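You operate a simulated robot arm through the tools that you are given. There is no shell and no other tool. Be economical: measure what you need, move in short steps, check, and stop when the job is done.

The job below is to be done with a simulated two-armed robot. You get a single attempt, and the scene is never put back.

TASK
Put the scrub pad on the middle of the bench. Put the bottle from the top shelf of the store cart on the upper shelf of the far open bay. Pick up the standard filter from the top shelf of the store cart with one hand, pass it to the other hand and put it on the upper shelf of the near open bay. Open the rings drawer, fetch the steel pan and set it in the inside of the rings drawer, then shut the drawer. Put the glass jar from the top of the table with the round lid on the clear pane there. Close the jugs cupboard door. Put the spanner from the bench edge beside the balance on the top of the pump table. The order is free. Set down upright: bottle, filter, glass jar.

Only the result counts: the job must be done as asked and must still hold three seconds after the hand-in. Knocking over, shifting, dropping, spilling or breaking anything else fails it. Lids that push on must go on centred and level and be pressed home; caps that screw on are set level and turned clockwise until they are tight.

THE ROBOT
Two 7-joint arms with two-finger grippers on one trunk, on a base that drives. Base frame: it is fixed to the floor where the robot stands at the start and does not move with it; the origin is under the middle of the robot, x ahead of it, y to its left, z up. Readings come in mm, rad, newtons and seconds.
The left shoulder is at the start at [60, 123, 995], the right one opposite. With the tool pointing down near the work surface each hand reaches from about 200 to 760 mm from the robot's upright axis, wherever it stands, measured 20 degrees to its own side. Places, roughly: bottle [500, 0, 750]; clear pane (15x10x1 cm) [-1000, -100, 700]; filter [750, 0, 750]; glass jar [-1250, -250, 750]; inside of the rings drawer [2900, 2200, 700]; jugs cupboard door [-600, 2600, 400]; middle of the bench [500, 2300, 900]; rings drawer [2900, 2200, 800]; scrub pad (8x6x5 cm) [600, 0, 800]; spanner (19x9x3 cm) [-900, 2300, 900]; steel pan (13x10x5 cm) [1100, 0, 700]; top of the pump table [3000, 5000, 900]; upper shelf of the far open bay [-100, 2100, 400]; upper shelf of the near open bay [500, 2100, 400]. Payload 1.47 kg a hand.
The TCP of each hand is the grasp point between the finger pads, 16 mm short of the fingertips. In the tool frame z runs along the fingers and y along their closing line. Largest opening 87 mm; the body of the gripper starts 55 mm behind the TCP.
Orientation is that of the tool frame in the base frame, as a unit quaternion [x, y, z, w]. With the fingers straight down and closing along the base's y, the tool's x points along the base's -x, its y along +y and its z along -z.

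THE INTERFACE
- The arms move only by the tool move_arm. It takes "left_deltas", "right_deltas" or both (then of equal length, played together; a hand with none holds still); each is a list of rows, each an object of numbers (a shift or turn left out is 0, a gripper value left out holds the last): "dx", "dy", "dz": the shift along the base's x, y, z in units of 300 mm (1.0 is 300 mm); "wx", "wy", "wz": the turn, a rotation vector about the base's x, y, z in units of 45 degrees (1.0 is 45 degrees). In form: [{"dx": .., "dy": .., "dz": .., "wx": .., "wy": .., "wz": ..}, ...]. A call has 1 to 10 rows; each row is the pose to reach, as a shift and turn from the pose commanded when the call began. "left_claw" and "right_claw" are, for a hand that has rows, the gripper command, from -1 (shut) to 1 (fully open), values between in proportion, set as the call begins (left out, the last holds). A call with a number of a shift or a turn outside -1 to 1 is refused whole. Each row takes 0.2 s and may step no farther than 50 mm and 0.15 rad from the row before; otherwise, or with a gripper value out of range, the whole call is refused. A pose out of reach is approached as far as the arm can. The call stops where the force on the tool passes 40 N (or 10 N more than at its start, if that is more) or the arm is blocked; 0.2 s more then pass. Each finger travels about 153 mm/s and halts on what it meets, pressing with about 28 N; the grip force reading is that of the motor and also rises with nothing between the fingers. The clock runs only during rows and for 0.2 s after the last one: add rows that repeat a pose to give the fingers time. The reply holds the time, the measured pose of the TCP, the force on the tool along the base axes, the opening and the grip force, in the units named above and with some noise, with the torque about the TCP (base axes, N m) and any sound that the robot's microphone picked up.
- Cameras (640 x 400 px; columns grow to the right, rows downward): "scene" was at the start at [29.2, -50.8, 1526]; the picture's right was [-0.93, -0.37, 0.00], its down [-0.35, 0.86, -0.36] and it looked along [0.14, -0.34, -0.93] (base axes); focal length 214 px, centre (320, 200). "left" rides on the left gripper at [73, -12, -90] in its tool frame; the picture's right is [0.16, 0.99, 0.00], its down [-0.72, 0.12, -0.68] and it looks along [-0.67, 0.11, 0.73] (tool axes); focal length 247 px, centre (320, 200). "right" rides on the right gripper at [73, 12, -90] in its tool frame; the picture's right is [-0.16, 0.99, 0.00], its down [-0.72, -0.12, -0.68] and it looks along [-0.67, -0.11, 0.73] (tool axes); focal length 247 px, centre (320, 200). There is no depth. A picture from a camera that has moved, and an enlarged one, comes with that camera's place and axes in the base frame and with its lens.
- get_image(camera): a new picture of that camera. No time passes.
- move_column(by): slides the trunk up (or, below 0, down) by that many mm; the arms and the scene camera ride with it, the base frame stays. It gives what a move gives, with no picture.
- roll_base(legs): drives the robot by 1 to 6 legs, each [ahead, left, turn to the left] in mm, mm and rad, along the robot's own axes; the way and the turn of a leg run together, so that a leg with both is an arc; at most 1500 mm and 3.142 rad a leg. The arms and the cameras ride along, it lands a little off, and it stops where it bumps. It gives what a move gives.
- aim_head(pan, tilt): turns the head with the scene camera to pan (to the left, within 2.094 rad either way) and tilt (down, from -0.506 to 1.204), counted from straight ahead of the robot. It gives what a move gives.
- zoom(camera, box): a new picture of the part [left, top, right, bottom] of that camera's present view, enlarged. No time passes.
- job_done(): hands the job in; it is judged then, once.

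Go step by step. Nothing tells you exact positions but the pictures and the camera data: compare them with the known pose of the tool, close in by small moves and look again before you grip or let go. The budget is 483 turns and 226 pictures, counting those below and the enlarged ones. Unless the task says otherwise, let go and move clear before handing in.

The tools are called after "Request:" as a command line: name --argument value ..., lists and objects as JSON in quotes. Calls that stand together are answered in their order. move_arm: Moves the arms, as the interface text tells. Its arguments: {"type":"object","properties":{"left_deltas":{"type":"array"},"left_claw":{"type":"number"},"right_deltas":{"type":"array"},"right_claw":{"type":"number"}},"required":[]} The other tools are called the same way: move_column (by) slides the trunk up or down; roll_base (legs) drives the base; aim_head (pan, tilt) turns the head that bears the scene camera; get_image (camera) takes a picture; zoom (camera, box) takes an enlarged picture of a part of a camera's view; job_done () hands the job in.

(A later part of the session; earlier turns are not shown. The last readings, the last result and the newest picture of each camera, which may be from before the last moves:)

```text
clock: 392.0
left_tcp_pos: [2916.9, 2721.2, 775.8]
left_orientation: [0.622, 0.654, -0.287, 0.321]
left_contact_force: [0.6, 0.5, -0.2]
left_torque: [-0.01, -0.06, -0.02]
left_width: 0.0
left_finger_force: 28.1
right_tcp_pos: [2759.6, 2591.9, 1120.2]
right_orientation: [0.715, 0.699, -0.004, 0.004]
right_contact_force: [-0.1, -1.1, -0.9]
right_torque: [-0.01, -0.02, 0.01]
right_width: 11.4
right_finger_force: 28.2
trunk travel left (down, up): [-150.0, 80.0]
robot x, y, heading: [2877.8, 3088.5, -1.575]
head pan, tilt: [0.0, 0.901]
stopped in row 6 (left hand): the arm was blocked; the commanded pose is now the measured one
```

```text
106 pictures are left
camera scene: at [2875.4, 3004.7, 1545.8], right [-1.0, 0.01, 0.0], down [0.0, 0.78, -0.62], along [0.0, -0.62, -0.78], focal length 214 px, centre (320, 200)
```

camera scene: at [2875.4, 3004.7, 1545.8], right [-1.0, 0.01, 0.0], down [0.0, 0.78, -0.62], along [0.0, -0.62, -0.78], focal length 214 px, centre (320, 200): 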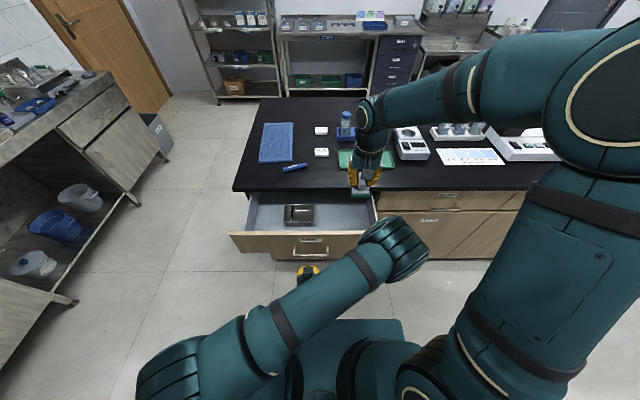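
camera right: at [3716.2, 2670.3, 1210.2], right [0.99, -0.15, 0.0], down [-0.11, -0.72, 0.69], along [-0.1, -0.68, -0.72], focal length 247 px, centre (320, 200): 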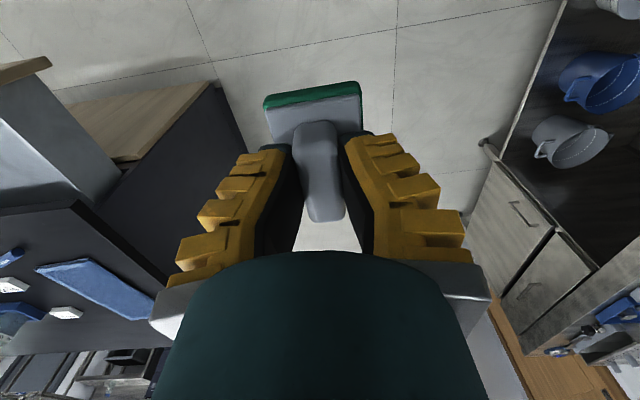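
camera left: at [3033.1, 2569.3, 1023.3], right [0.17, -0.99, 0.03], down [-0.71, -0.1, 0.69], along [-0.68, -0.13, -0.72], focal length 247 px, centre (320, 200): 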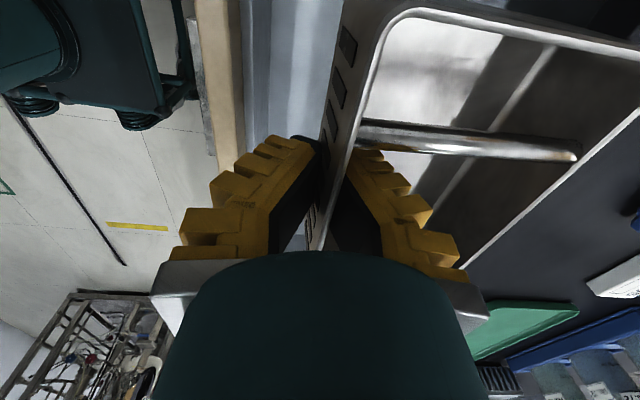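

The left arm is folded tight, but the fist is in front of the drawer panel. I push the drawer by driving forward.

Request:
roll_base --legs '[[190, 0, 0]]'

Request:
get_image --camera "scene"

```text
clock: 393.5
left_tcp_pos: [2916.2, 2532.3, 773.7]
left_orientation: [0.623, 0.653, -0.288, 0.32]
left_contact_force: [-0.7, -0.1, 0.6]
left_torque: [-0.01, -0.01, 0.0]
left_width: 0.0
left_finger_force: 27.7
right_tcp_pos: [2757.1, 2402.3, 1119.6]
right_orientation: [0.715, 0.7, -0.004, 0.004]
right_contact_force: [0.8, -0.8, 0.6]
right_torque: [0.0, -0.02, 0.02]
right_width: 11.5
right_finger_force: 28.5
trunk travel left (down, up): [-150.0, 80.0]
robot x, y, heading: [2876.5, 2899.2, -1.577]
head pan, tilt: [0.0, 0.901]
```

```text
105 pictures are left
camera scene: at [2874.0, 2813.9, 1545.7], right [-1.0, 0.01, 0.0], down [0.01, 0.78, -0.62], along [0.0, -0.62, -0.78], focal length 214 px, centre (320, 200)
```

scene: 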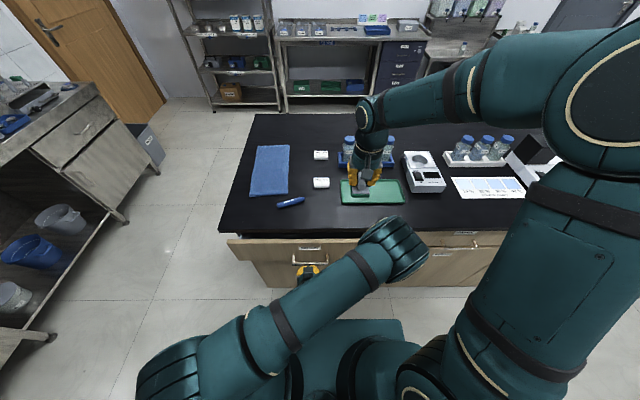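

Request:
roll_base --legs '[[70, 0, 0]]'

Request:
roll_base --legs '[[15, 0, 0]]'

Request:
get_image --camera "scene"

```text
clock: 394.5
left_tcp_pos: [2916.2, 2461.7, 773.6]
left_orientation: [0.623, 0.653, -0.288, 0.32]
left_contact_force: [-1.2, 0.3, 0.0]
left_torque: [-0.01, -0.03, 0.03]
left_width: 0.0
left_finger_force: 27.8
right_tcp_pos: [2756.7, 2334.0, 1120.3]
right_orientation: [0.714, 0.7, -0.004, 0.004]
right_contact_force: [-0.3, -1.1, -0.5]
right_torque: [0.06, 0.01, 0.01]
right_width: 11.4
right_finger_force: 28.3
trunk travel left (down, up): [-150.0, 80.0]
robot x, y, heading: [2877.5, 2831.7, -1.577]
head pan, tilt: [0.0, 0.901]
```

```text
clock: 395.4
left_tcp_pos: [2914.7, 2449.4, 774.6]
left_orientation: [0.622, 0.654, -0.288, 0.32]
left_contact_force: [0.6, 5.3, 3.0]
left_torque: [0.07, 0.11, -0.03]
left_width: 0.0
left_finger_force: 28.4
right_tcp_pos: [2756.9, 2322.2, 1120.1]
right_orientation: [0.715, 0.699, -0.003, 0.004]
right_contact_force: [0.4, 0.0, -0.6]
right_torque: [0.02, 0.02, -0.01]
right_width: 11.7
right_finger_force: 28.1
trunk travel left (down, up): [-150.0, 80.0]
robot x, y, heading: [2872.0, 2819.5, -1.578]
head pan, tilt: [0.0, 0.901]
stopped in leg 1: the force on the tool passed its limit at 168 N (the readings are from after the stop); the commanded pose is now the measured one
```

```text
104 pictures are left
camera scene: at [2873.4, 2732.4, 1545.9], right [-1.0, 0.01, 0.0], down [0.01, 0.78, -0.62], along [0.0, -0.62, -0.78], focal length 214 px, centre (320, 200)
```

scene: 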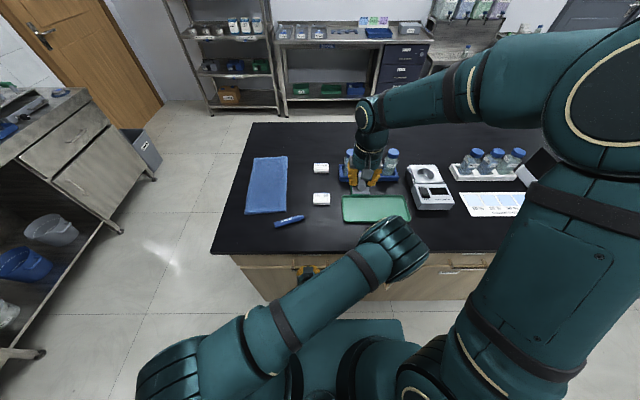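

A hard stop — the drawer should be shut. I back away and verify.

Request:
roll_base --legs '[[-150, 0, 0.0]]'

Request:
move_arm --left_deltas '[{"wx": 0.16}, {"wx": 0.32, "dz": 0.05}, {"wx": 0.48, "dz": 0.15}, {"wx": 0.64, "dz": 0.28}, {"wx": 0.8, "dz": 0.42}, {"wx": 0.9, "dz": 0.56}, {"wx": 0.93, "dz": 0.7}, {"wx": 0.93, "dz": 0.84, "dx": 0.1}, {"wx": 0.93, "dz": 0.95, "dx": 0.2}]'

Request:
roll_base --legs '[[-110, 0, 0.0]]'

Request:
get_image --camera "scene"

```text
clock: 396.8
left_tcp_pos: [2915.8, 2597.7, 774.6]
left_orientation: [0.622, 0.655, -0.287, 0.32]
left_contact_force: [0.2, 1.7, -0.2]
left_torque: [-0.02, 0.0, 0.0]
left_width: 0.2
left_finger_force: 27.9
right_tcp_pos: [2758.0, 2471.3, 1120.0]
right_orientation: [0.716, 0.698, -0.005, 0.005]
right_contact_force: [0.0, 0.0, -0.2]
right_torque: [0.01, -0.01, 0.0]
right_width: 11.4
right_finger_force: 28.0
trunk travel left (down, up): [-150.0, 80.0]
robot x, y, heading: [2876.5, 2965.9, -1.578]
head pan, tilt: [0.0, 0.901]
```

```text
refused: row 8 steps farther than a row can; nothing moved
```

```text
clock: 398.0
left_tcp_pos: [2916.8, 2707.4, 774.5]
left_orientation: [0.622, 0.654, -0.287, 0.32]
left_contact_force: [-0.6, 0.0, 0.5]
left_torque: [-0.04, -0.05, 0.03]
left_width: 0.1
left_finger_force: 28.0
right_tcp_pos: [2759.3, 2579.3, 1121.0]
right_orientation: [0.715, 0.699, -0.005, 0.005]
right_contact_force: [-0.3, 0.3, -1.3]
right_torque: [-0.04, -0.01, 0.04]
right_width: 11.4
right_finger_force: 28.3
trunk travel left (down, up): [-150.0, 80.0]
robot x, y, heading: [2877.9, 3076.2, -1.577]
head pan, tilt: [0.0, 0.901]
```

```text
103 pictures are left
camera scene: at [2875.4, 2992.5, 1545.9], right [-1.0, 0.01, 0.0], down [0.01, 0.78, -0.62], along [-0.01, -0.62, -0.78], focal length 214 px, centre (320, 200)
```

scene: 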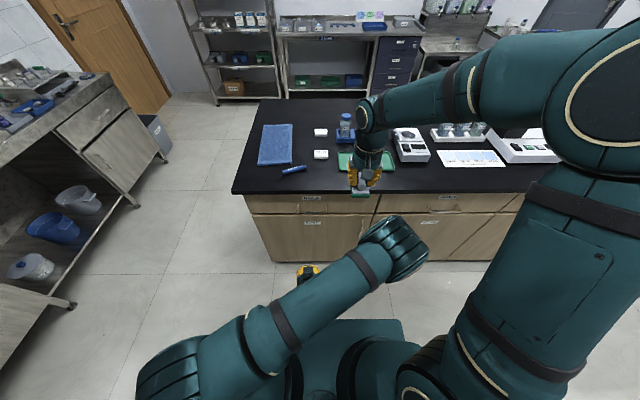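

The rings drawer is flush with its neighbours. I unfold the left arm (forward and up, back to vertical).

Request:
move_arm --left_deltas '[{"dy": -0.12}, {"dy": -0.22, "wx": 0.16, "dz": 0.05}, {"dy": -0.22, "wx": 0.32, "dz": 0.15}, {"dy": -0.22, "wx": 0.48, "dz": 0.27}, {"dy": -0.22, "wx": 0.64, "dz": 0.4}, {"dy": -0.22, "wx": 0.8, "dz": 0.53}, {"dy": -0.22, "wx": 0.93, "dz": 0.66}, {"dy": -0.22, "wx": 0.93, "dz": 0.8}, {"dy": -0.22, "wx": 0.93, "dz": 0.92, "dx": 0.07}, {"dy": -0.22, "wx": 0.93, "dz": 1.0, "dx": 0.18}]' --left_claw 1

Request:
get_image --camera "scene"

```text
clock: 400.2
left_tcp_pos: [2971.1, 2642.1, 1075.1]
left_orientation: [0.696, 0.713, -0.036, 0.076]
left_contact_force: [0.5, 0.4, -0.6]
left_torque: [-0.03, 0.0, -0.01]
left_width: 86.8
left_finger_force: 0.0
right_tcp_pos: [2759.3, 2579.3, 1121.2]
right_orientation: [0.715, 0.699, -0.004, 0.003]
right_contact_force: [0.7, -0.2, -0.8]
right_torque: [0.02, 0.02, 0.02]
right_width: 11.5
right_finger_force: 28.1
trunk travel left (down, up): [-150.0, 80.0]
robot x, y, heading: [2875.3, 3074.5, -1.577]
head pan, tilt: [0.0, 0.901]
```

```text
102 pictures are left
camera scene: at [2876.7, 2991.3, 1545.9], right [-1.0, 0.01, 0.0], down [0.01, 0.78, -0.62], along [-0.01, -0.62, -0.78], focal length 214 px, centre (320, 200)
```

scene: 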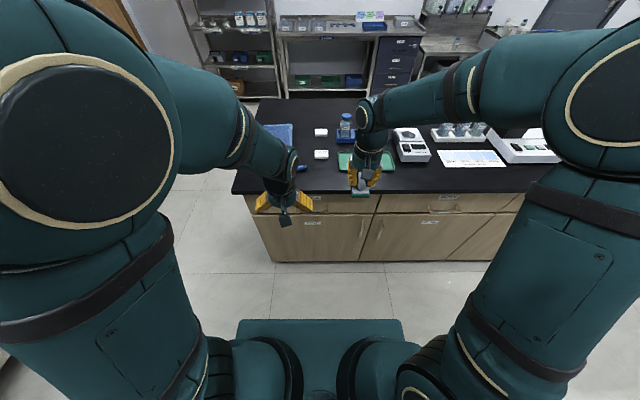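

Drawer done. I square the left hand and strafe along the aisle toward the middle of the bench.

Request:
move_arm --left_deltas '[{"wx": 0.1, "wy": 0.035, "wz": -0.015, "dx": 0.12}, {"wx": 0.2, "wy": 0.07, "wz": -0.03, "dx": 0.24, "dz": 0.05}, {"wx": 0.2, "wy": 0.07, "wz": -0.03, "dx": 0.36, "dz": 0.1}]'

Request:
roll_base --legs '[[140, 0, 0.006], [0, -1100, 0], [0, -1100, 0]]'

Request:
aim_head --pan 0 --tilt 0.8

Request:
get_image --camera "scene"

```text
clock: 401.0
left_tcp_pos: [3081.0, 2642.8, 1103.9]
left_orientation: [0.706, 0.708, 0.0, 0.001]
left_contact_force: [-0.1, 0.1, 0.0]
left_torque: [-0.01, 0.03, 0.04]
left_width: 87.1
left_finger_force: 0.0
right_tcp_pos: [2760.5, 2579.4, 1120.8]
right_orientation: [0.715, 0.699, -0.005, 0.003]
right_contact_force: [-0.2, -0.2, -0.8]
right_torque: [0.0, -0.03, -0.04]
right_width: 11.5
right_finger_force: 28.2
trunk travel left (down, up): [-150.0, 80.0]
robot x, y, heading: [2880.4, 3075.4, -1.582]
head pan, tilt: [0.0, 0.901]
```

```text
clock: 421.5
left_tcp_pos: [877.1, 2486.4, 1104.3]
left_orientation: [0.703, 0.712, 0.002, 0.001]
left_contact_force: [1.0, 0.0, 0.7]
left_torque: [0.0, 0.01, 0.01]
left_width: 87.0
left_finger_force: 0.1
right_tcp_pos: [556.2, 2420.1, 1119.8]
right_orientation: [0.711, 0.703, -0.004, 0.004]
right_contact_force: [0.9, 0.7, -0.4]
right_torque: [0.03, -0.01, -0.01]
right_width: 11.6
right_finger_force: 28.1
trunk travel left (down, up): [-150.0, 80.0]
robot x, y, heading: [672.0, 2917.2, -1.566]
head pan, tilt: [0.0, 0.901]
```

```text
clock: 422.1
left_tcp_pos: [875.4, 2487.1, 1104.8]
left_orientation: [0.703, 0.711, 0.001, 0.001]
left_contact_force: [0.3, 0.1, 0.0]
left_torque: [-0.04, -0.02, 0.0]
left_width: 86.9
left_finger_force: 0.1
right_tcp_pos: [556.1, 2419.9, 1118.8]
right_orientation: [0.711, 0.703, -0.003, 0.004]
right_contact_force: [-0.2, -0.2, -0.7]
right_torque: [-0.02, 0.0, 0.0]
right_width: 11.3
right_finger_force: 28.4
trunk travel left (down, up): [-150.0, 80.0]
robot x, y, heading: [671.9, 2917.4, -1.567]
head pan, tilt: [0.0, 0.799]
```

```text
101 pictures are left
camera scene: at [668.8, 2828.0, 1553.7], right [-1.0, 0.0, 0.0], down [0.0, 0.72, -0.7], along [0.0, -0.7, -0.72], focal length 214 px, centre (320, 200)
```

scene: 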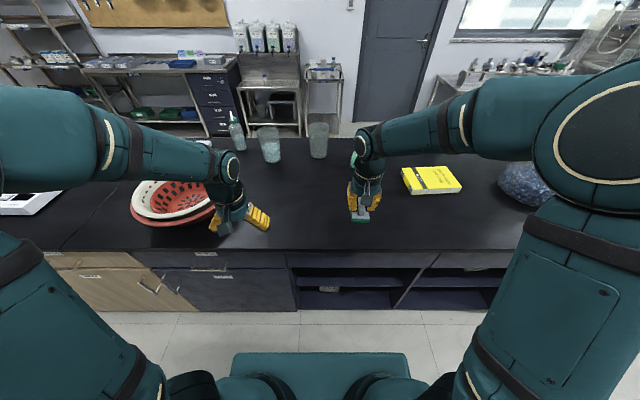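

The bench's middle is free. I drive closer and bring the pad over [530,2130].

Request:
roll_base --legs '[[170, 0, -0.004]]'

Request:
move_arm --right_deltas '[{"dy": -0.12, "dx": -0.03}, {"dy": -0.24, "dx": -0.06}, {"dy": -0.36, "dx": -0.08, "dz": -0.1}, {"dy": -0.4, "dx": -0.08, "dz": -0.24}, {"dy": -0.4, "dx": -0.08, "dz": -0.38}, {"dy": -0.4, "dx": -0.08, "dz": -0.5}]'

Request:
get_image --camera "right"

Request:
zoom --camera "scene" --box '[260, 130, 460, 255]'

```text
clock: 423.6
left_tcp_pos: [872.9, 2317.1, 1103.7]
left_orientation: [0.704, 0.71, 0.001, 0.0]
left_contact_force: [0.7, 0.1, -0.6]
left_torque: [0.02, 0.02, 0.03]
left_width: 87.1
left_finger_force: 0.0
right_tcp_pos: [554.6, 2251.5, 1119.4]
right_orientation: [0.713, 0.701, -0.003, 0.004]
right_contact_force: [-0.4, 0.1, -0.7]
right_torque: [0.03, -0.05, 0.02]
right_width: 11.5
right_finger_force: 27.9
trunk travel left (down, up): [-150.0, 80.0]
robot x, y, heading: [670.6, 2752.5, -1.566]
head pan, tilt: [0.0, 0.799]
```

```text
clock: 425.0
left_tcp_pos: [873.5, 2317.3, 1104.8]
left_orientation: [0.704, 0.71, 0.001, 0.001]
left_contact_force: [-0.5, -0.8, 0.3]
left_torque: [0.01, -0.01, -0.01]
left_width: 86.9
left_finger_force: 0.0
right_tcp_pos: [529.8, 2131.6, 967.8]
right_orientation: [0.713, 0.701, -0.004, 0.004]
right_contact_force: [-1.0, -0.4, -0.5]
right_torque: [0.01, -0.02, -0.02]
right_width: 11.6
right_finger_force: 27.9
trunk travel left (down, up): [-150.0, 80.0]
robot x, y, heading: [668.4, 2750.0, -1.575]
head pan, tilt: [0.0, 0.799]
```

```text
100 pictures are left
camera right: at [543.5, 2205.1, 1058.0], right [0.98, -0.17, 0.0], down [-0.13, -0.71, 0.69], along [-0.12, -0.68, -0.73], focal length 247 px, centre (320, 200)
```

right: 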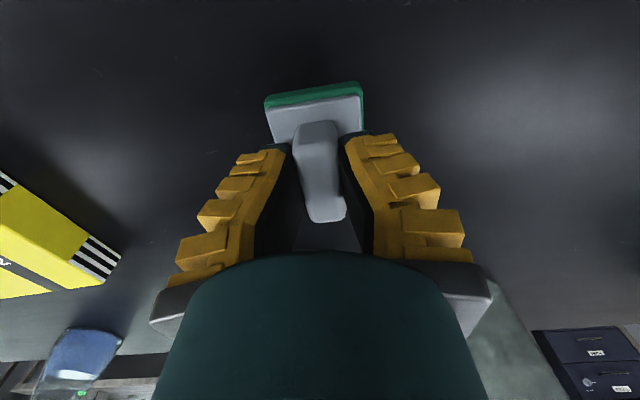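

```text
3.20 times, centred on (360, 192) of scene
camera zoom: at [668.4, 2658.4, 1553.7], right [-1.0, 0.0, 0.0], down [0.0, 0.72, -0.7], along [0.0, -0.7, -0.72], focal length 686 px, centre (192, 224)
```

zoom: 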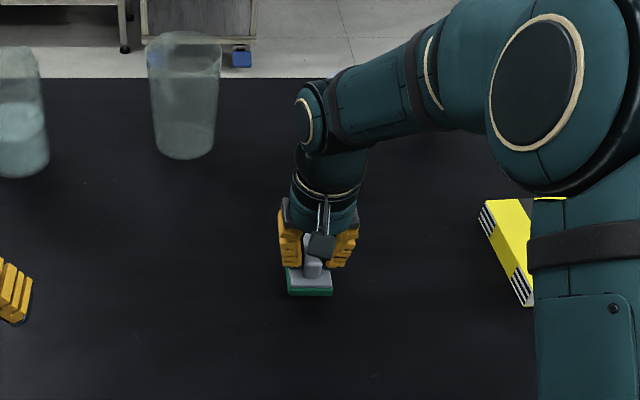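

The spot is clear. I lower until the pad touches.

Request:
move_arm --right_deltas '[{"dz": -0.03}, {"dz": -0.06}, {"dz": -0.09}, {"dz": -0.12}, {"dz": -0.15}]'

```text
clock: 426.2
left_tcp_pos: [873.3, 2320.5, 1105.5]
left_orientation: [0.704, 0.711, 0.001, 0.001]
left_contact_force: [0.1, 0.1, 0.8]
left_torque: [0.03, -0.02, -0.02]
left_width: 87.0
left_finger_force: 0.1
right_tcp_pos: [531.9, 2131.7, 933.8]
right_orientation: [0.713, 0.701, -0.006, 0.007]
right_contact_force: [-1.6, 9.5, 22.1]
right_torque: [0.26, 0.02, 0.02]
right_width: 24.2
right_finger_force: 28.1
trunk travel left (down, up): [-150.0, 80.0]
robot x, y, heading: [671.4, 2751.1, -1.572]
head pan, tilt: [0.0, 0.799]
stopped in row 5 (right hand): the force on the tool passed its limit at 44 N (the readings are from after the stop); the commanded pose is now the measured one
```

Contact. I open and lift away.

Request:
move_arm --right_deltas '[{"dz": 0.01}, {"dz": 0.01}, {"dz": 0.01}]' --right_claw 1

Request:
move_arm --right_deltas '[{"dz": 0.1}, {"dz": 0.22}, {"dz": 0.36}, {"dz": 0.5}, {"dz": 0.6, "dy": 0.1}, {"dz": 0.6, "dy": 0.25}, {"dz": 0.6, "dy": 0.4}, {"dz": 0.6, "dy": 0.55}]'

Request:
zoom --camera "scene" --box '[260, 130, 460, 255]'

```text
clock: 427.0
left_tcp_pos: [874.3, 2317.5, 1104.2]
left_orientation: [0.704, 0.71, 0.001, 0.0]
left_contact_force: [0.3, 0.0, 0.7]
left_torque: [-0.01, 0.0, -0.01]
left_width: 87.2
left_finger_force: 0.1
right_tcp_pos: [530.3, 2130.1, 934.6]
right_orientation: [0.713, 0.701, -0.005, 0.006]
right_contact_force: [-0.1, 0.4, -0.2]
right_torque: [0.01, 0.0, -0.06]
right_width: 87.0
right_finger_force: 0.0
trunk travel left (down, up): [-150.0, 80.0]
robot x, y, heading: [671.7, 2749.4, -1.574]
head pan, tilt: [0.0, 0.799]
```

```text
clock: 428.8
left_tcp_pos: [873.6, 2318.3, 1104.2]
left_orientation: [0.704, 0.71, 0.002, 0.001]
left_contact_force: [0.1, -0.8, 1.0]
left_torque: [-0.03, 0.03, 0.0]
left_width: 86.8
left_finger_force: 0.1
right_tcp_pos: [530.9, 2297.8, 1115.4]
right_orientation: [0.712, 0.702, -0.005, 0.007]
right_contact_force: [0.1, 1.3, 0.8]
right_torque: [-0.01, -0.02, 0.0]
right_width: 87.3
right_finger_force: 0.0
trunk travel left (down, up): [-150.0, 80.0]
robot x, y, heading: [671.8, 2748.5, -1.574]
head pan, tilt: [0.0, 0.799]
```

```text
3.20 times, centred on (360, 192) of scene
camera zoom: at [668.1, 2660.6, 1553.9], right [-1.0, 0.0, 0.0], down [0.0, 0.72, -0.7], along [0.0, -0.7, -0.72], focal length 686 px, centre (192, 224)
```

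zoom: 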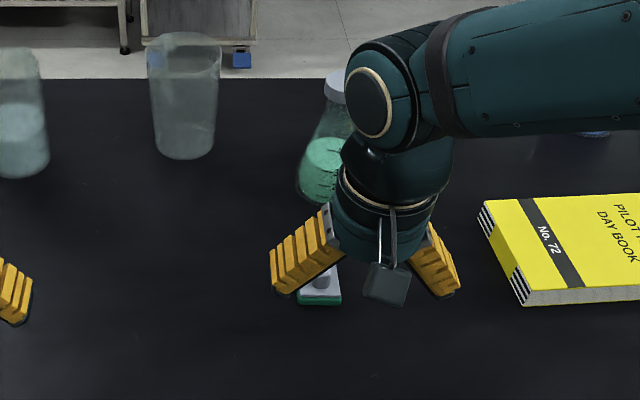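

The pad is placed. Before fetching the rest I inspect a bay with the left wrist camera: I back up, shift right, lower the trunk and dip the hand in front of the bay.

Request:
roll_base --legs '[[-180, 0, 0], [0, -400, 0]]'

Request:
move_column --by -120

Request:
move_arm --left_deltas '[{"dy": 0.1, "dz": -0.05}, {"dy": 0.2, "dz": -0.12}, {"dy": 0.3, "dz": -0.22}, {"dy": 0.38, "dz": -0.34}, {"dy": 0.4, "dz": -0.48}, {"dy": 0.4, "dz": -0.62}, {"dy": 0.4, "dz": -0.76}, {"dy": 0.4, "dz": -0.9}, {"dy": 0.4, "dz": -1.0}]'

Request:
move_arm --left_deltas '[{"dz": -0.12}, {"wx": -0.15, "dz": -0.2}, {"wx": -0.3, "dz": -0.28}, {"wx": -0.48, "dz": -0.35}, {"wx": -0.66, "dz": -0.35}, {"wx": -0.84, "dz": -0.35}, {"wx": -1.0, "dz": -0.35}]'

Request:
get_image --camera "left"

```text
clock: 433.9
left_tcp_pos: [477.9, 2498.0, 1103.1]
left_orientation: [0.704, 0.71, 0.001, 0.001]
left_contact_force: [0.3, -0.5, 0.2]
left_torque: [0.01, 0.0, 0.01]
left_width: 86.8
left_finger_force: 0.1
right_tcp_pos: [135.9, 2475.3, 1114.7]
right_orientation: [0.713, 0.702, -0.005, 0.007]
right_contact_force: [-0.1, 0.5, 0.2]
right_torque: [0.0, -0.01, 0.03]
right_width: 86.9
right_finger_force: 0.0
trunk travel left (down, up): [-150.0, 80.0]
robot x, y, heading: [271.8, 2924.0, -1.574]
head pan, tilt: [0.0, 0.799]
```

```text
clock: 435.4
left_tcp_pos: [477.9, 2498.5, 984.7]
left_orientation: [0.703, 0.711, 0.002, 0.002]
left_contact_force: [0.0, 0.2, 0.3]
left_torque: [0.0, 0.05, 0.0]
left_width: 87.0
left_finger_force: 0.0
right_tcp_pos: [136.4, 2476.0, 993.9]
right_orientation: [0.712, 0.702, -0.005, 0.006]
right_contact_force: [0.1, 0.1, -0.9]
right_torque: [-0.02, 0.0, -0.01]
right_width: 86.9
right_finger_force: 0.1
trunk travel left (down, up): [-30.0, 200.0]
robot x, y, heading: [276.7, 2929.8, -1.57]
head pan, tilt: [0.0, 0.799]
```

```text
clock: 437.4
left_tcp_pos: [481.0, 2616.8, 685.0]
left_orientation: [0.705, 0.71, 0.001, 0.0]
left_contact_force: [-0.2, 0.5, 0.1]
left_torque: [0.02, 0.0, -0.01]
left_width: 86.8
left_finger_force: 0.0
left hand out of reach, approached as far as the arm can: row 4, 5, 6, 7
right_tcp_pos: [135.4, 2476.0, 993.5]
right_orientation: [0.713, 0.702, -0.004, 0.006]
right_contact_force: [1.0, 0.5, 0.4]
right_torque: [0.0, -0.01, 0.02]
right_width: 86.8
right_finger_force: 0.1
trunk travel left (down, up): [-30.0, 200.0]
robot x, y, heading: [273.7, 2929.7, -1.581]
head pan, tilt: [0.0, 0.799]
```

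```text
clock: 439.0
left_tcp_pos: [477.4, 2618.4, 579.1]
left_orientation: [0.65, 0.657, -0.271, 0.271]
left_contact_force: [-0.1, -0.2, -1.0]
left_torque: [-0.02, -0.02, 0.01]
left_width: 86.9
left_finger_force: 0.0
right_tcp_pos: [135.3, 2476.1, 993.6]
right_orientation: [0.712, 0.702, -0.005, 0.007]
right_contact_force: [-0.6, -0.2, -0.2]
right_torque: [0.02, 0.03, 0.01]
right_width: 87.1
right_finger_force: 0.1
trunk travel left (down, up): [-30.0, 200.0]
robot x, y, heading: [273.4, 2927.0, -1.573]
head pan, tilt: [0.0, 0.799]
```

```text
97 pictures are left
camera left: at [466.4, 2731.8, 591.7], right [0.99, 0.12, -0.12], down [0.12, -0.03, 0.99], along [0.12, -0.99, -0.04], focal length 247 px, centre (320, 200)
```

left: 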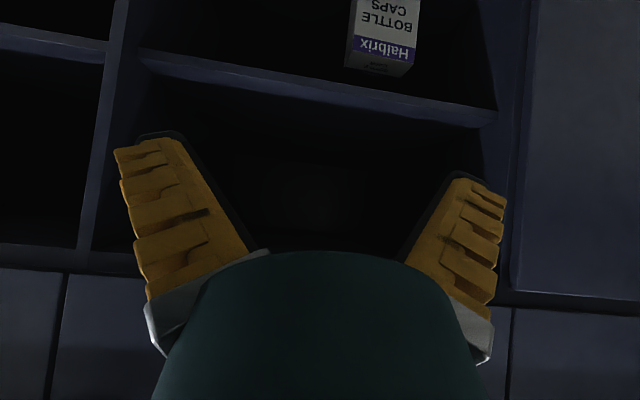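

The bay is clear: upper shelf top at z≈407, its front edge y≈2352, opening up to z≈680. Now I withdraw the hand and drive back to the cart via the left end.

Request:
move_arm --left_deltas '[{"wx": 0.16}, {"wx": 0.32}, {"wx": 0.48, "dz": 0.03}, {"wx": 0.66, "dz": 0.1}, {"wx": 0.84, "dz": 0.2}, {"wx": 1.0, "dz": 0.3}, {"wx": 1.0, "dz": 0.44}, {"wx": 1.0, "dz": 0.58}, {"wx": 1.0, "dz": 0.72}, {"wx": 1.0, "dz": 0.86}]'

Request:
move_arm --left_deltas '[{"dz": 0.14, "dy": -0.05}, {"dz": 0.26, "dy": -0.12}, {"dz": 0.38, "dy": -0.2}, {"dz": 0.48, "dy": -0.25}]'

Request:
move_column --by 120

Request:
get_image --camera "scene"

```text
clock: 441.2
left_tcp_pos: [480.5, 2596.7, 838.3]
left_orientation: [0.704, 0.711, 0.002, -0.001]
left_contact_force: [0.4, -0.5, 0.2]
left_torque: [-0.03, -0.02, 0.0]
left_width: 86.7
left_finger_force: 0.2
left hand out of reach, approached as far as the arm can: row 8, 9, 10
right_tcp_pos: [135.7, 2477.1, 994.6]
right_orientation: [0.713, 0.701, -0.006, 0.006]
right_contact_force: [0.7, 0.6, -0.2]
right_torque: [0.0, 0.0, -0.01]
right_width: 86.8
right_finger_force: 0.0
trunk travel left (down, up): [-30.0, 200.0]
robot x, y, heading: [275.0, 2934.0, -1.57]
head pan, tilt: [0.0, 0.799]
```

```text
clock: 442.2
left_tcp_pos: [480.1, 2521.7, 982.1]
left_orientation: [0.703, 0.711, 0.002, 0.002]
left_contact_force: [0.2, 0.0, 0.3]
left_torque: [0.0, 0.03, 0.03]
left_width: 87.2
left_finger_force: 0.1
right_tcp_pos: [135.9, 2476.7, 995.1]
right_orientation: [0.713, 0.701, -0.005, 0.006]
right_contact_force: [0.1, -0.4, -0.1]
right_torque: [0.03, -0.01, 0.01]
right_width: 87.0
right_finger_force: 0.0
trunk travel left (down, up): [-30.0, 200.0]
robot x, y, heading: [273.0, 2929.7, -1.571]
head pan, tilt: [0.0, 0.799]
```

```text
clock: 443.7
left_tcp_pos: [480.5, 2521.2, 1100.2]
left_orientation: [0.704, 0.71, 0.001, 0.001]
left_contact_force: [-0.3, -0.5, -0.2]
left_torque: [0.0, -0.03, 0.01]
left_width: 87.2
left_finger_force: 0.0
right_tcp_pos: [135.7, 2475.1, 1114.5]
right_orientation: [0.713, 0.701, -0.005, 0.006]
right_contact_force: [-0.4, 0.0, -0.1]
right_torque: [-0.01, 0.02, 0.0]
right_width: 87.0
right_finger_force: 0.0
trunk travel left (down, up): [-150.0, 80.0]
robot x, y, heading: [273.7, 2927.5, -1.567]
head pan, tilt: [0.0, 0.799]
```

```text
96 pictures are left
camera scene: at [272.3, 2838.8, 1553.6], right [-1.0, 0.0, 0.0], down [0.0, 0.72, -0.7], along [0.0, -0.7, -0.72], focal length 214 px, centre (320, 200)
```

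scene: 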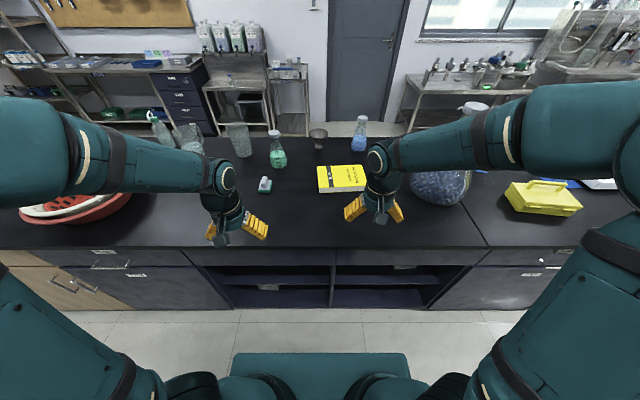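

Clear to strafe along the aisle to the left end, then forward around the bench.

Request:
roll_base --legs '[[0, -1000, -0.003], [0, -1000, 0], [0, -1040, 0]]'

Request:
roll_base --legs '[[1000, 0, 0], [980, 0, 0], [0, 0, 1.571]]'

```text
clock: 470.5
left_tcp_pos: [-2549.6, 2520.5, 1101.0]
left_orientation: [0.698, 0.716, 0.001, 0.001]
left_contact_force: [-0.2, -0.2, -0.1]
left_torque: [0.01, 0.0, -0.01]
left_width: 87.0
left_finger_force: 0.1
right_tcp_pos: [-2894.0, 2469.1, 1115.4]
right_orientation: [0.706, 0.708, -0.005, 0.007]
right_contact_force: [0.7, 0.0, 0.6]
right_torque: [0.02, -0.02, 0.0]
right_width: 87.4
right_finger_force: 0.0
trunk travel left (down, up): [-150.0, 80.0]
robot x, y, heading: [-2764.3, 2925.2, -1.557]
head pan, tilt: [0.0, 0.799]
```

```text
clock: 484.3
left_tcp_pos: [-2325.8, 1150.7, 1100.1]
left_orientation: [-0.014, 1.0, 0.001, -0.001]
left_contact_force: [-0.4, -0.5, 0.3]
left_torque: [-0.03, 0.01, -0.03]
left_width: 86.7
left_finger_force: 0.0
right_tcp_pos: [-2273.6, 806.8, 1115.2]
right_orientation: [-0.003, 1.0, 0.001, 0.008]
right_contact_force: [-0.7, 0.7, 0.1]
right_torque: [0.01, -0.03, 0.02]
right_width: 87.2
right_finger_force: 0.0
trunk travel left (down, up): [-150.0, 80.0]
robot x, y, heading: [-2725.0, 935.3, 0.021]
head pan, tilt: [0.0, 0.799]
```

Request:
roll_base --legs '[[0, 0, -0.021], [1250, 0, 0], [1300, 0, 0], [0, -920, 0]]'

Request:
aim_head --pan 0 --tilt 0.7

Request:
get_image --camera "scene"

```text
clock: 505.0
left_tcp_pos: [212.2, 233.8, 1101.5]
left_orientation: [-0.012, 1.0, 0.002, 0.0]
left_contact_force: [0.5, -0.3, -0.7]
left_torque: [-0.03, 0.0, 0.03]
left_width: 87.1
left_finger_force: 0.0
right_tcp_pos: [261.4, -110.8, 1114.6]
right_orientation: [-0.001, 1.0, 0.001, 0.008]
right_contact_force: [0.0, -0.5, -0.3]
right_torque: [0.02, 0.05, 0.0]
right_width: 87.2
right_finger_force: 0.1
trunk travel left (down, up): [-150.0, 80.0]
robot x, y, heading: [-192.0, 26.8, 0.013]
head pan, tilt: [0.0, 0.799]
```

```text
clock: 505.6
left_tcp_pos: [210.6, 234.7, 1099.5]
left_orientation: [-0.012, 1.0, 0.002, 0.001]
left_contact_force: [-0.3, 0.5, 0.1]
left_torque: [0.01, 0.01, 0.01]
left_width: 86.8
left_finger_force: 0.0
right_tcp_pos: [261.1, -109.6, 1114.8]
right_orientation: [0.0, 1.0, 0.001, 0.008]
right_contact_force: [0.1, -0.5, -0.3]
right_torque: [-0.03, -0.05, -0.04]
right_width: 86.9
right_finger_force: 0.1
trunk travel left (down, up): [-150.0, 80.0]
robot x, y, heading: [-191.3, 25.8, 0.019]
head pan, tilt: [0.0, 0.7]
```

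```text
95 pictures are left
camera scene: at [-99.5, 24.2, 1561.9], right [0.01, -1.0, 0.0], down [-0.64, -0.01, -0.76], along [0.76, 0.01, -0.64], focal length 214 px, centre (320, 200)
```

scene: 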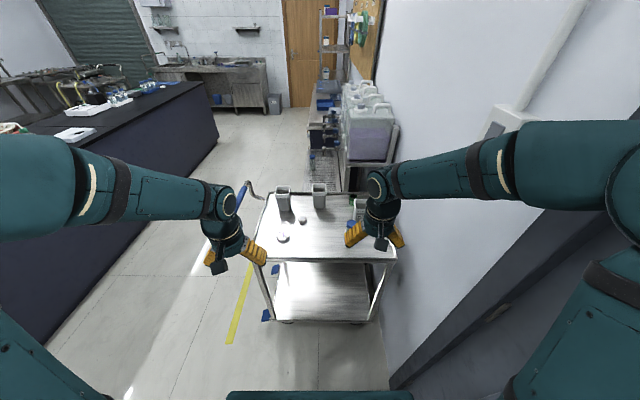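

Back at the cart. I look with the right wrist camera for the filter and bottle.

Request:
get_image --camera "right"

Request:
zoom --camera "scene" --box '[240, 170, 440, 295]'

```text
94 pictures are left
camera right: at [187.0, -98.4, 1203.9], right [0.16, 0.99, 0.0], down [0.71, -0.12, 0.69], along [0.68, -0.11, -0.72], focal length 247 px, centre (320, 200)
```

right: 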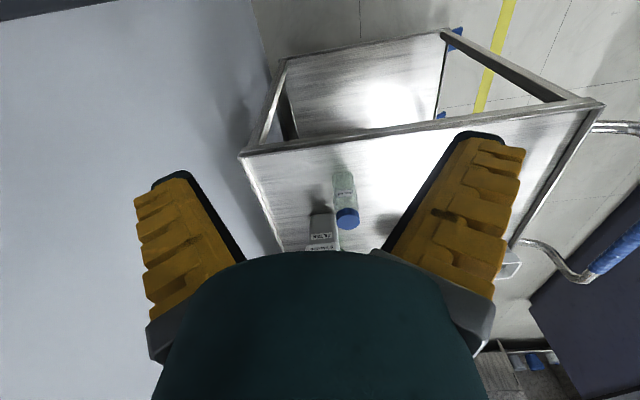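

```text
3.20 times, centred on (340, 232) of scene
camera zoom: at [-99.5, 24.2, 1561.9], right [0.01, -1.0, 0.0], down [-0.64, -0.01, -0.76], along [0.76, 0.01, -0.64], focal length 686 px, centre (256, 96)
```

zoom: 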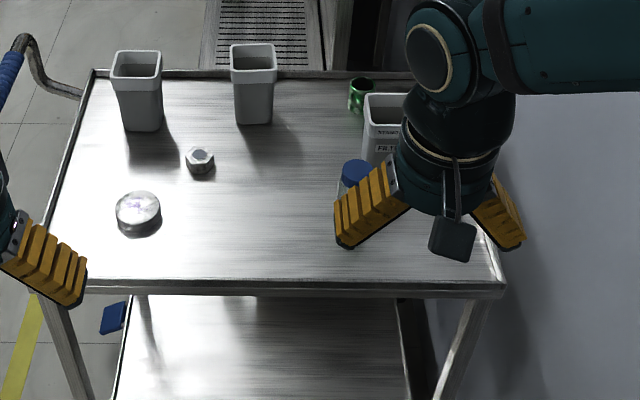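

Bottle at ≈[506,-101] (top z≈923); standard filter at ≈[640,-157] (rim ≈914). I'll pick the filter by its rim with the right hand first: drive ahead and position above.

Request:
roll_base --legs '[[170, 0, -0.019]]'

Request:
move_arm --right_deltas '[{"dx": 0.15}, {"dx": 0.3, "dy": -0.02}, {"dx": 0.42, "dy": -0.04}, {"dx": 0.5, "dy": -0.06, "dz": -0.1}, {"dx": 0.5, "dy": -0.06, "dz": -0.2}]'

Request:
get_image --camera "right"

```text
clock: 507.1
left_tcp_pos: [386.0, 227.0, 1099.8]
left_orientation: [-0.002, 1.0, 0.002, -0.001]
left_contact_force: [-0.3, 0.6, -0.2]
left_torque: [0.01, -0.01, -0.02]
left_width: 86.6
left_finger_force: 0.1
right_tcp_pos: [429.1, -119.0, 1114.3]
right_orientation: [0.01, 1.0, 0.001, 0.008]
right_contact_force: [-0.5, -0.1, -1.1]
right_torque: [-0.02, 0.03, -0.02]
right_width: 86.8
right_finger_force: 0.0
trunk travel left (down, up): [-150.0, 80.0]
robot x, y, heading: [-22.1, 19.9, -0.006]
head pan, tilt: [0.0, 0.7]
```

```text
clock: 508.3
left_tcp_pos: [386.2, 227.2, 1102.5]
left_orientation: [-0.001, 1.0, 0.002, 0.0]
left_contact_force: [-0.1, 0.2, -0.7]
left_torque: [0.0, -0.02, -0.01]
left_width: 87.1
left_finger_force: 0.1
right_tcp_pos: [578.2, -136.0, 1053.3]
right_orientation: [0.01, 1.0, 0.001, 0.008]
right_contact_force: [0.2, -0.3, 1.2]
right_torque: [-0.02, 0.02, -0.03]
right_width: 87.1
right_finger_force: 0.1
trunk travel left (down, up): [-150.0, 80.0]
robot x, y, heading: [-19.9, 19.4, -0.009]
head pan, tilt: [0.0, 0.7]
```

```text
92 pictures are left
camera right: at [503.4, -123.3, 1143.7], right [0.18, 0.98, 0.0], down [0.71, -0.13, 0.69], along [0.68, -0.12, -0.72], focal length 247 px, centre (320, 200)
```

right: 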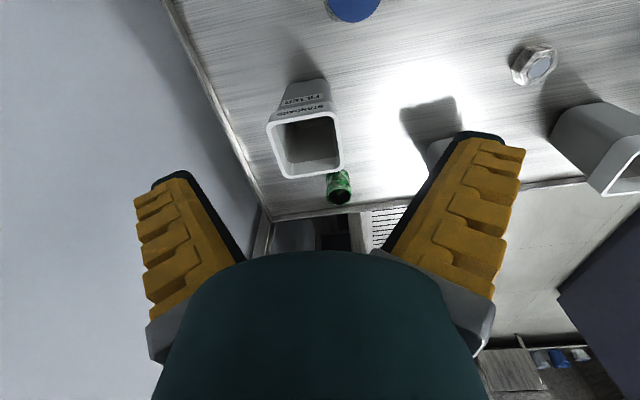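

Filter rim spans y -195…-123 at x≈636. I take its +y wall: position the half-open hand over it and descend.

Request:
move_arm --right_deltas '[{"dx": 0.1, "dy": 0.033}, {"dx": 0.193, "dy": 0.033}, {"dx": 0.193, "dy": 0.033, "dz": -0.14}, {"dx": 0.193, "dy": 0.033, "dz": -0.28}, {"dx": 0.193, "dy": 0.033, "dz": -0.36}]' --right_claw 0.4

Request:
get_image --camera "right"

```text
clock: 509.5
left_tcp_pos: [385.5, 226.5, 1100.1]
left_orientation: [-0.002, 1.0, 0.002, 0.0]
left_contact_force: [-0.1, -0.1, 0.3]
left_torque: [0.01, 0.02, -0.02]
left_width: 86.9
left_finger_force: 0.1
right_tcp_pos: [637.7, -127.8, 945.1]
right_orientation: [0.011, 1.0, 0.001, 0.008]
right_contact_force: [0.9, -0.4, 0.0]
right_torque: [0.02, 0.02, -0.02]
right_width: 65.4
right_finger_force: 3.1
trunk travel left (down, up): [-150.0, 80.0]
robot x, y, heading: [-25.6, 19.8, -0.006]
head pan, tilt: [0.0, 0.7]
```

```text
91 pictures are left
camera right: at [562.0, -113.9, 1035.5], right [0.18, 0.98, 0.0], down [0.71, -0.13, 0.69], along [0.68, -0.12, -0.72], focal length 247 px, centre (320, 200)
```

right: 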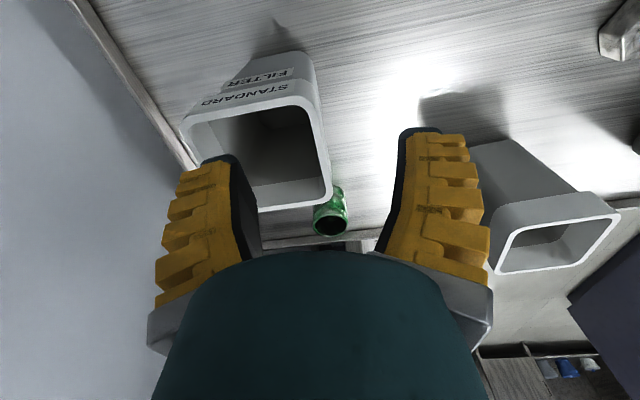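

Request:
move_arm --right_deltas '[{"dz": -0.1}, {"dz": -0.183}]'

Request:
move_arm --right_deltas '[{"dz": 0}, {"dz": 0}, {"dz": 0}]' --right_claw -1

Request:
move_arm --right_deltas '[{"dz": 0.04}, {"dz": 0.1}, {"dz": 0.2}]'

Request:
get_image --camera "right"

```text
clock: 510.1
left_tcp_pos: [385.7, 226.2, 1102.8]
left_orientation: [-0.001, 1.0, 0.001, -0.001]
left_contact_force: [0.0, -0.4, -0.3]
left_torque: [0.0, -0.04, 0.0]
left_width: 87.1
left_finger_force: 0.1
right_tcp_pos: [637.2, -127.2, 891.4]
right_orientation: [0.011, 1.0, 0.001, 0.008]
right_contact_force: [0.4, -0.2, 0.0]
right_torque: [0.03, 0.01, -0.02]
right_width: 65.3
right_finger_force: 3.3
trunk travel left (down, up): [-150.0, 80.0]
robot x, y, heading: [-23.8, 24.5, -0.01]
head pan, tilt: [0.0, 0.7]
```

```text
clock: 510.9
left_tcp_pos: [384.5, 226.0, 1101.5]
left_orientation: [-0.002, 1.0, 0.002, 0.0]
left_contact_force: [0.4, -0.2, -0.3]
left_torque: [0.0, 0.0, -0.01]
left_width: 86.7
left_finger_force: 0.1
right_tcp_pos: [637.6, -127.3, 890.9]
right_orientation: [0.01, 1.0, 0.0, 0.009]
right_contact_force: [0.7, 0.7, 6.4]
right_torque: [-0.03, 0.11, 0.02]
right_width: 6.0
right_finger_force: 28.1
trunk travel left (down, up): [-150.0, 80.0]
robot x, y, heading: [-24.9, 21.1, -0.007]
head pan, tilt: [0.0, 0.7]
```

```text
clock: 511.7
left_tcp_pos: [384.4, 226.7, 1102.6]
left_orientation: [-0.002, 1.0, 0.001, -0.001]
left_contact_force: [-0.2, -0.1, -0.2]
left_torque: [0.01, -0.02, 0.0]
left_width: 87.0
left_finger_force: 0.0
right_tcp_pos: [635.8, -127.0, 951.3]
right_orientation: [0.01, 1.0, 0.001, 0.008]
right_contact_force: [-0.2, 0.1, -0.3]
right_torque: [0.02, -0.04, 0.03]
right_width: 6.0
right_finger_force: 28.2
trunk travel left (down, up): [-150.0, 80.0]
robot x, y, heading: [-24.0, 24.5, -0.009]
head pan, tilt: [0.0, 0.7]
```

```text
90 pictures are left
camera right: at [560.8, -113.5, 1041.3], right [0.18, 0.98, 0.0], down [0.71, -0.13, 0.69], along [0.68, -0.12, -0.72], focal length 247 px, centre (320, 200)
```

right: 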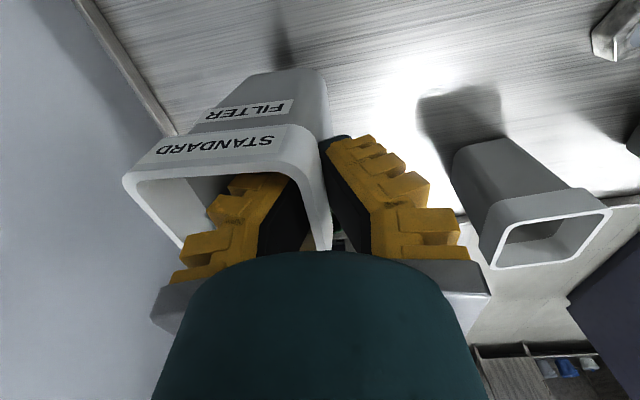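

The filter is lifted. I raise it over the bottle, back the robot away from the cart, and tilt the left hand forward for the hand-over.

Request:
move_arm --right_deltas '[{"dz": 0.15}, {"dz": 0.3}, {"dz": 0.45}, {"dz": 0.6}, {"dz": 0.6, "dx": -0.12}, {"dz": 0.6, "dx": -0.24}, {"dz": 0.6, "dx": -0.36}]'

Request:
roll_base --legs '[[-170, 0, 0.008]]'

Request:
move_arm --left_deltas '[{"wy": -0.17}, {"wy": -0.34}, {"wy": -0.51}, {"wy": -0.68}, {"wy": -0.85}, {"wy": -1.0}]'

Request:
move_arm --left_deltas '[{"wy": -0.17}, {"wy": -0.333}]'

Request:
get_image --camera "scene"

```text
clock: 513.3
left_tcp_pos: [384.7, 226.9, 1100.5]
left_orientation: [-0.002, 1.0, 0.001, 0.0]
left_contact_force: [0.6, -0.4, 0.3]
left_torque: [-0.01, 0.02, 0.02]
left_width: 87.0
left_finger_force: 0.1
right_tcp_pos: [525.7, -126.8, 1132.1]
right_orientation: [0.011, 1.0, 0.002, 0.008]
right_contact_force: [0.2, -0.7, 0.1]
right_torque: [-0.04, -0.02, -0.01]
right_width: 5.7
right_finger_force: 28.0
trunk travel left (down, up): [-150.0, 80.0]
robot x, y, heading: [-22.9, 24.4, -0.008]
head pan, tilt: [0.0, 0.7]
```

```text
clock: 514.8
left_tcp_pos: [214.3, 230.4, 1101.0]
left_orientation: [-0.006, 1.0, 0.002, 0.001]
left_contact_force: [-0.7, 0.6, 0.5]
left_torque: [0.04, -0.03, 0.0]
left_width: 87.1
left_finger_force: 0.0
right_tcp_pos: [359.4, -122.7, 1132.3]
right_orientation: [0.007, 1.0, 0.001, 0.008]
right_contact_force: [-0.2, -1.1, 0.2]
right_torque: [0.05, 0.0, 0.04]
right_width: 6.1
right_finger_force: 27.8
trunk travel left (down, up): [-150.0, 80.0]
robot x, y, heading: [-191.3, 22.5, 0.005]
head pan, tilt: [0.0, 0.7]
```

```text
clock: 516.2
left_tcp_pos: [253.9, 233.9, 1117.9]
left_orientation: [-0.006, 0.924, -0.001, 0.382]
left_contact_force: [-0.3, -0.2, 0.4]
left_torque: [-0.02, 0.04, 0.0]
left_width: 86.9
left_finger_force: 0.1
left hand out of reach, approached as far as the arm can: row 5, 6
right_tcp_pos: [360.3, -121.6, 1131.9]
right_orientation: [0.008, 1.0, 0.001, 0.008]
right_contact_force: [0.9, -0.1, -0.8]
right_torque: [0.0, 0.03, -0.01]
right_width: 5.8
right_finger_force: 28.1
trunk travel left (down, up): [-150.0, 80.0]
robot x, y, heading: [-188.8, 21.9, 0.001]
head pan, tilt: [0.0, 0.7]
```

```text
clock: 516.8
left_tcp_pos: [288.0, 239.5, 1127.0]
left_orientation: [-0.005, 0.879, 0.001, 0.476]
left_contact_force: [-0.1, -0.7, -0.2]
left_torque: [0.02, 0.0, 0.0]
left_width: 86.8
left_finger_force: 0.0
left hand out of reach, approached as far as the arm can: row 1, 2
right_tcp_pos: [360.5, -121.1, 1133.1]
right_orientation: [0.007, 1.0, 0.001, 0.007]
right_contact_force: [0.3, -0.4, -0.8]
right_torque: [0.0, 0.03, 0.01]
right_width: 6.0
right_finger_force: 27.7
trunk travel left (down, up): [-150.0, 80.0]
robot x, y, heading: [-195.3, 21.0, 0.0]
head pan, tilt: [0.0, 0.7]
```

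```text
89 pictures are left
camera scene: at [-98.8, 24.5, 1562.0], right [0.0, -1.0, 0.0], down [-0.64, 0.0, -0.76], along [0.76, 0.0, -0.64], focal length 214 px, centre (320, 200)
```

scene: 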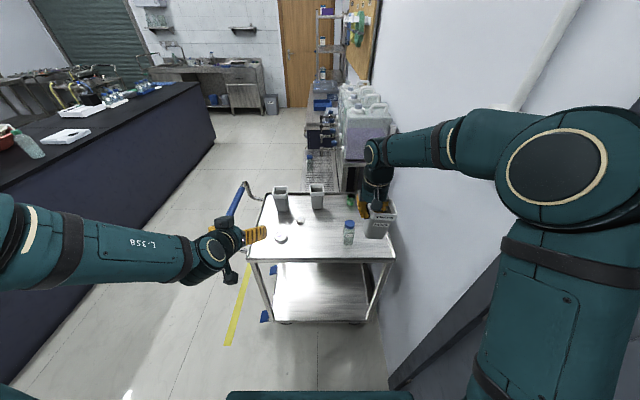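

Left hand is tilted ~33° below horizontal. I bring the filter to the centre and stage the left hand behind it.

Request:
move_arm --right_deltas '[{"dx": 0.1, "dy": 0.08}, {"dx": 0.18, "dy": 0.18}, {"dx": 0.233, "dy": 0.28}, {"dx": 0.233, "dy": 0.337}]'

Request:
move_arm --left_deltas '[{"dx": 0.05, "dy": -0.12, "dz": -0.03}, {"dx": 0.1, "dy": -0.26, "dz": -0.06}, {"dx": 0.14, "dy": -0.4, "dz": -0.1}, {"dx": 0.14, "dy": -0.54, "dz": -0.147}, {"dx": 0.14, "dy": -0.68, "dz": -0.147}, {"dx": 0.14, "dy": -0.82, "dz": -0.147}]' --left_claw 1

Request:
get_image --camera "left"

Request:
get_image --camera "scene"

```text
clock: 517.8
left_tcp_pos: [288.7, 239.1, 1125.9]
left_orientation: [-0.004, 0.879, 0.001, 0.476]
left_contact_force: [-0.6, 0.7, -0.4]
left_torque: [-0.03, -0.04, 0.04]
left_width: 87.0
left_finger_force: 0.1
right_tcp_pos: [430.7, -20.2, 1132.0]
right_orientation: [0.008, 1.0, 0.001, 0.008]
right_contact_force: [0.5, 1.0, -0.8]
right_torque: [0.0, -0.02, 0.02]
right_width: 5.9
right_finger_force: 28.0
trunk travel left (down, up): [-150.0, 80.0]
robot x, y, heading: [-189.7, 19.1, -0.003]
head pan, tilt: [0.0, 0.7]
```

```text
clock: 519.2
left_tcp_pos: [330.9, -6.7, 1082.3]
left_orientation: [-0.004, 0.879, 0.001, 0.477]
left_contact_force: [-1.0, 0.0, -0.1]
left_torque: [0.02, 0.0, -0.02]
left_width: 86.9
left_finger_force: 0.1
right_tcp_pos: [430.1, -20.7, 1131.6]
right_orientation: [0.007, 1.0, 0.001, 0.008]
right_contact_force: [0.0, -0.7, -0.2]
right_torque: [0.05, 0.01, 0.04]
right_width: 5.9
right_finger_force: 28.1
trunk travel left (down, up): [-150.0, 80.0]
robot x, y, heading: [-193.5, 21.7, -0.001]
head pan, tilt: [0.0, 0.7]
```

```text
88 pictures are left
camera left: at [216.9, -20.1, 1071.6], right [-0.09, 0.99, -0.13], down [-0.17, 0.12, 0.98], along [0.98, 0.11, 0.16], focal length 247 px, centre (320, 200)
```

left: 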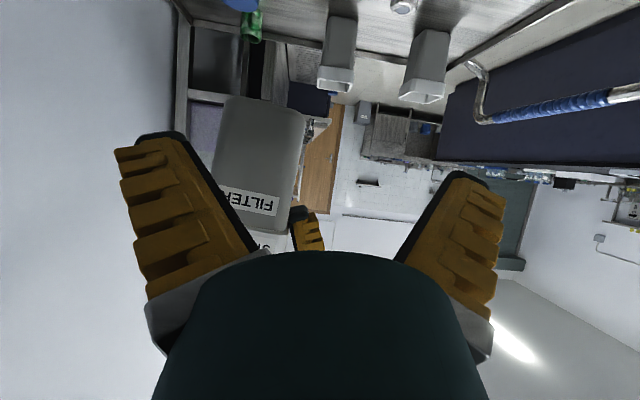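

```text
87 pictures are left
camera scene: at [-98.2, 22.9, 1561.9], right [0.0, -1.0, 0.0], down [-0.64, 0.0, -0.76], along [0.76, 0.0, -0.64], focal length 214 px, centre (320, 200)
```

scene: 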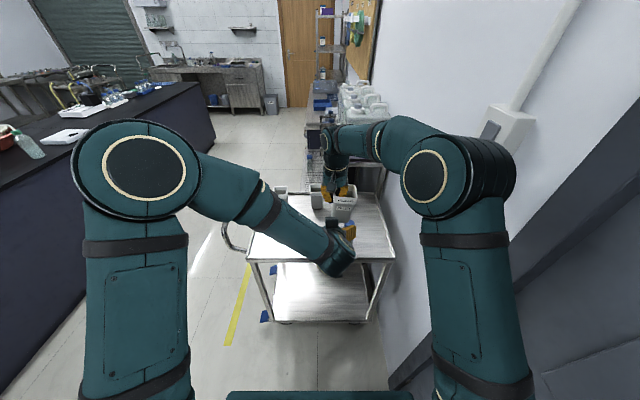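

The filter's centre is at y≈-50 and base z≈1037. I align the left hand and slide forward around the body.

Request:
move_arm --left_deltas '[{"dy": -0.08}, {"dy": -0.145}, {"dy": -0.145}]'

Request:
get_image --camera "left"

```text
clock: 520.0
left_tcp_pos: [330.7, -50.1, 1083.5]
left_orientation: [-0.003, 0.879, 0.0, 0.476]
left_contact_force: [0.0, -0.6, -0.9]
left_torque: [0.02, 0.01, 0.02]
left_width: 87.0
left_finger_force: 0.1
right_tcp_pos: [430.8, -20.6, 1131.8]
right_orientation: [0.007, 1.0, 0.001, 0.008]
right_contact_force: [0.3, 0.0, -1.1]
right_torque: [0.02, -0.02, 0.01]
right_width: 5.9
right_finger_force: 27.7
trunk travel left (down, up): [-150.0, 80.0]
robot x, y, heading: [-193.4, 24.7, 0.004]
head pan, tilt: [0.0, 0.7]
```

```text
86 pictures are left
camera left: at [216.6, -63.5, 1071.8], right [-0.09, 0.99, -0.14], down [-0.18, 0.12, 0.98], along [0.98, 0.11, 0.16], focal length 247 px, centre (320, 200)
```

left: 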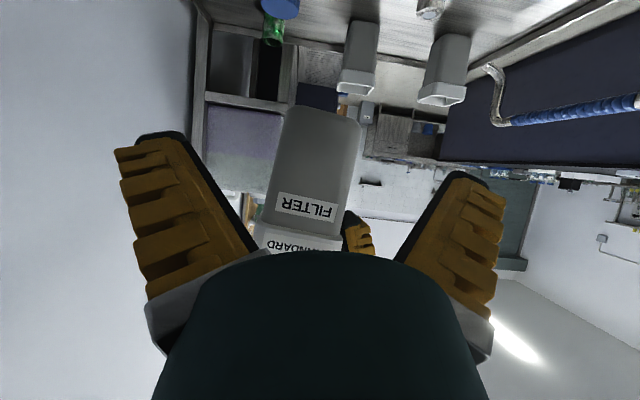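

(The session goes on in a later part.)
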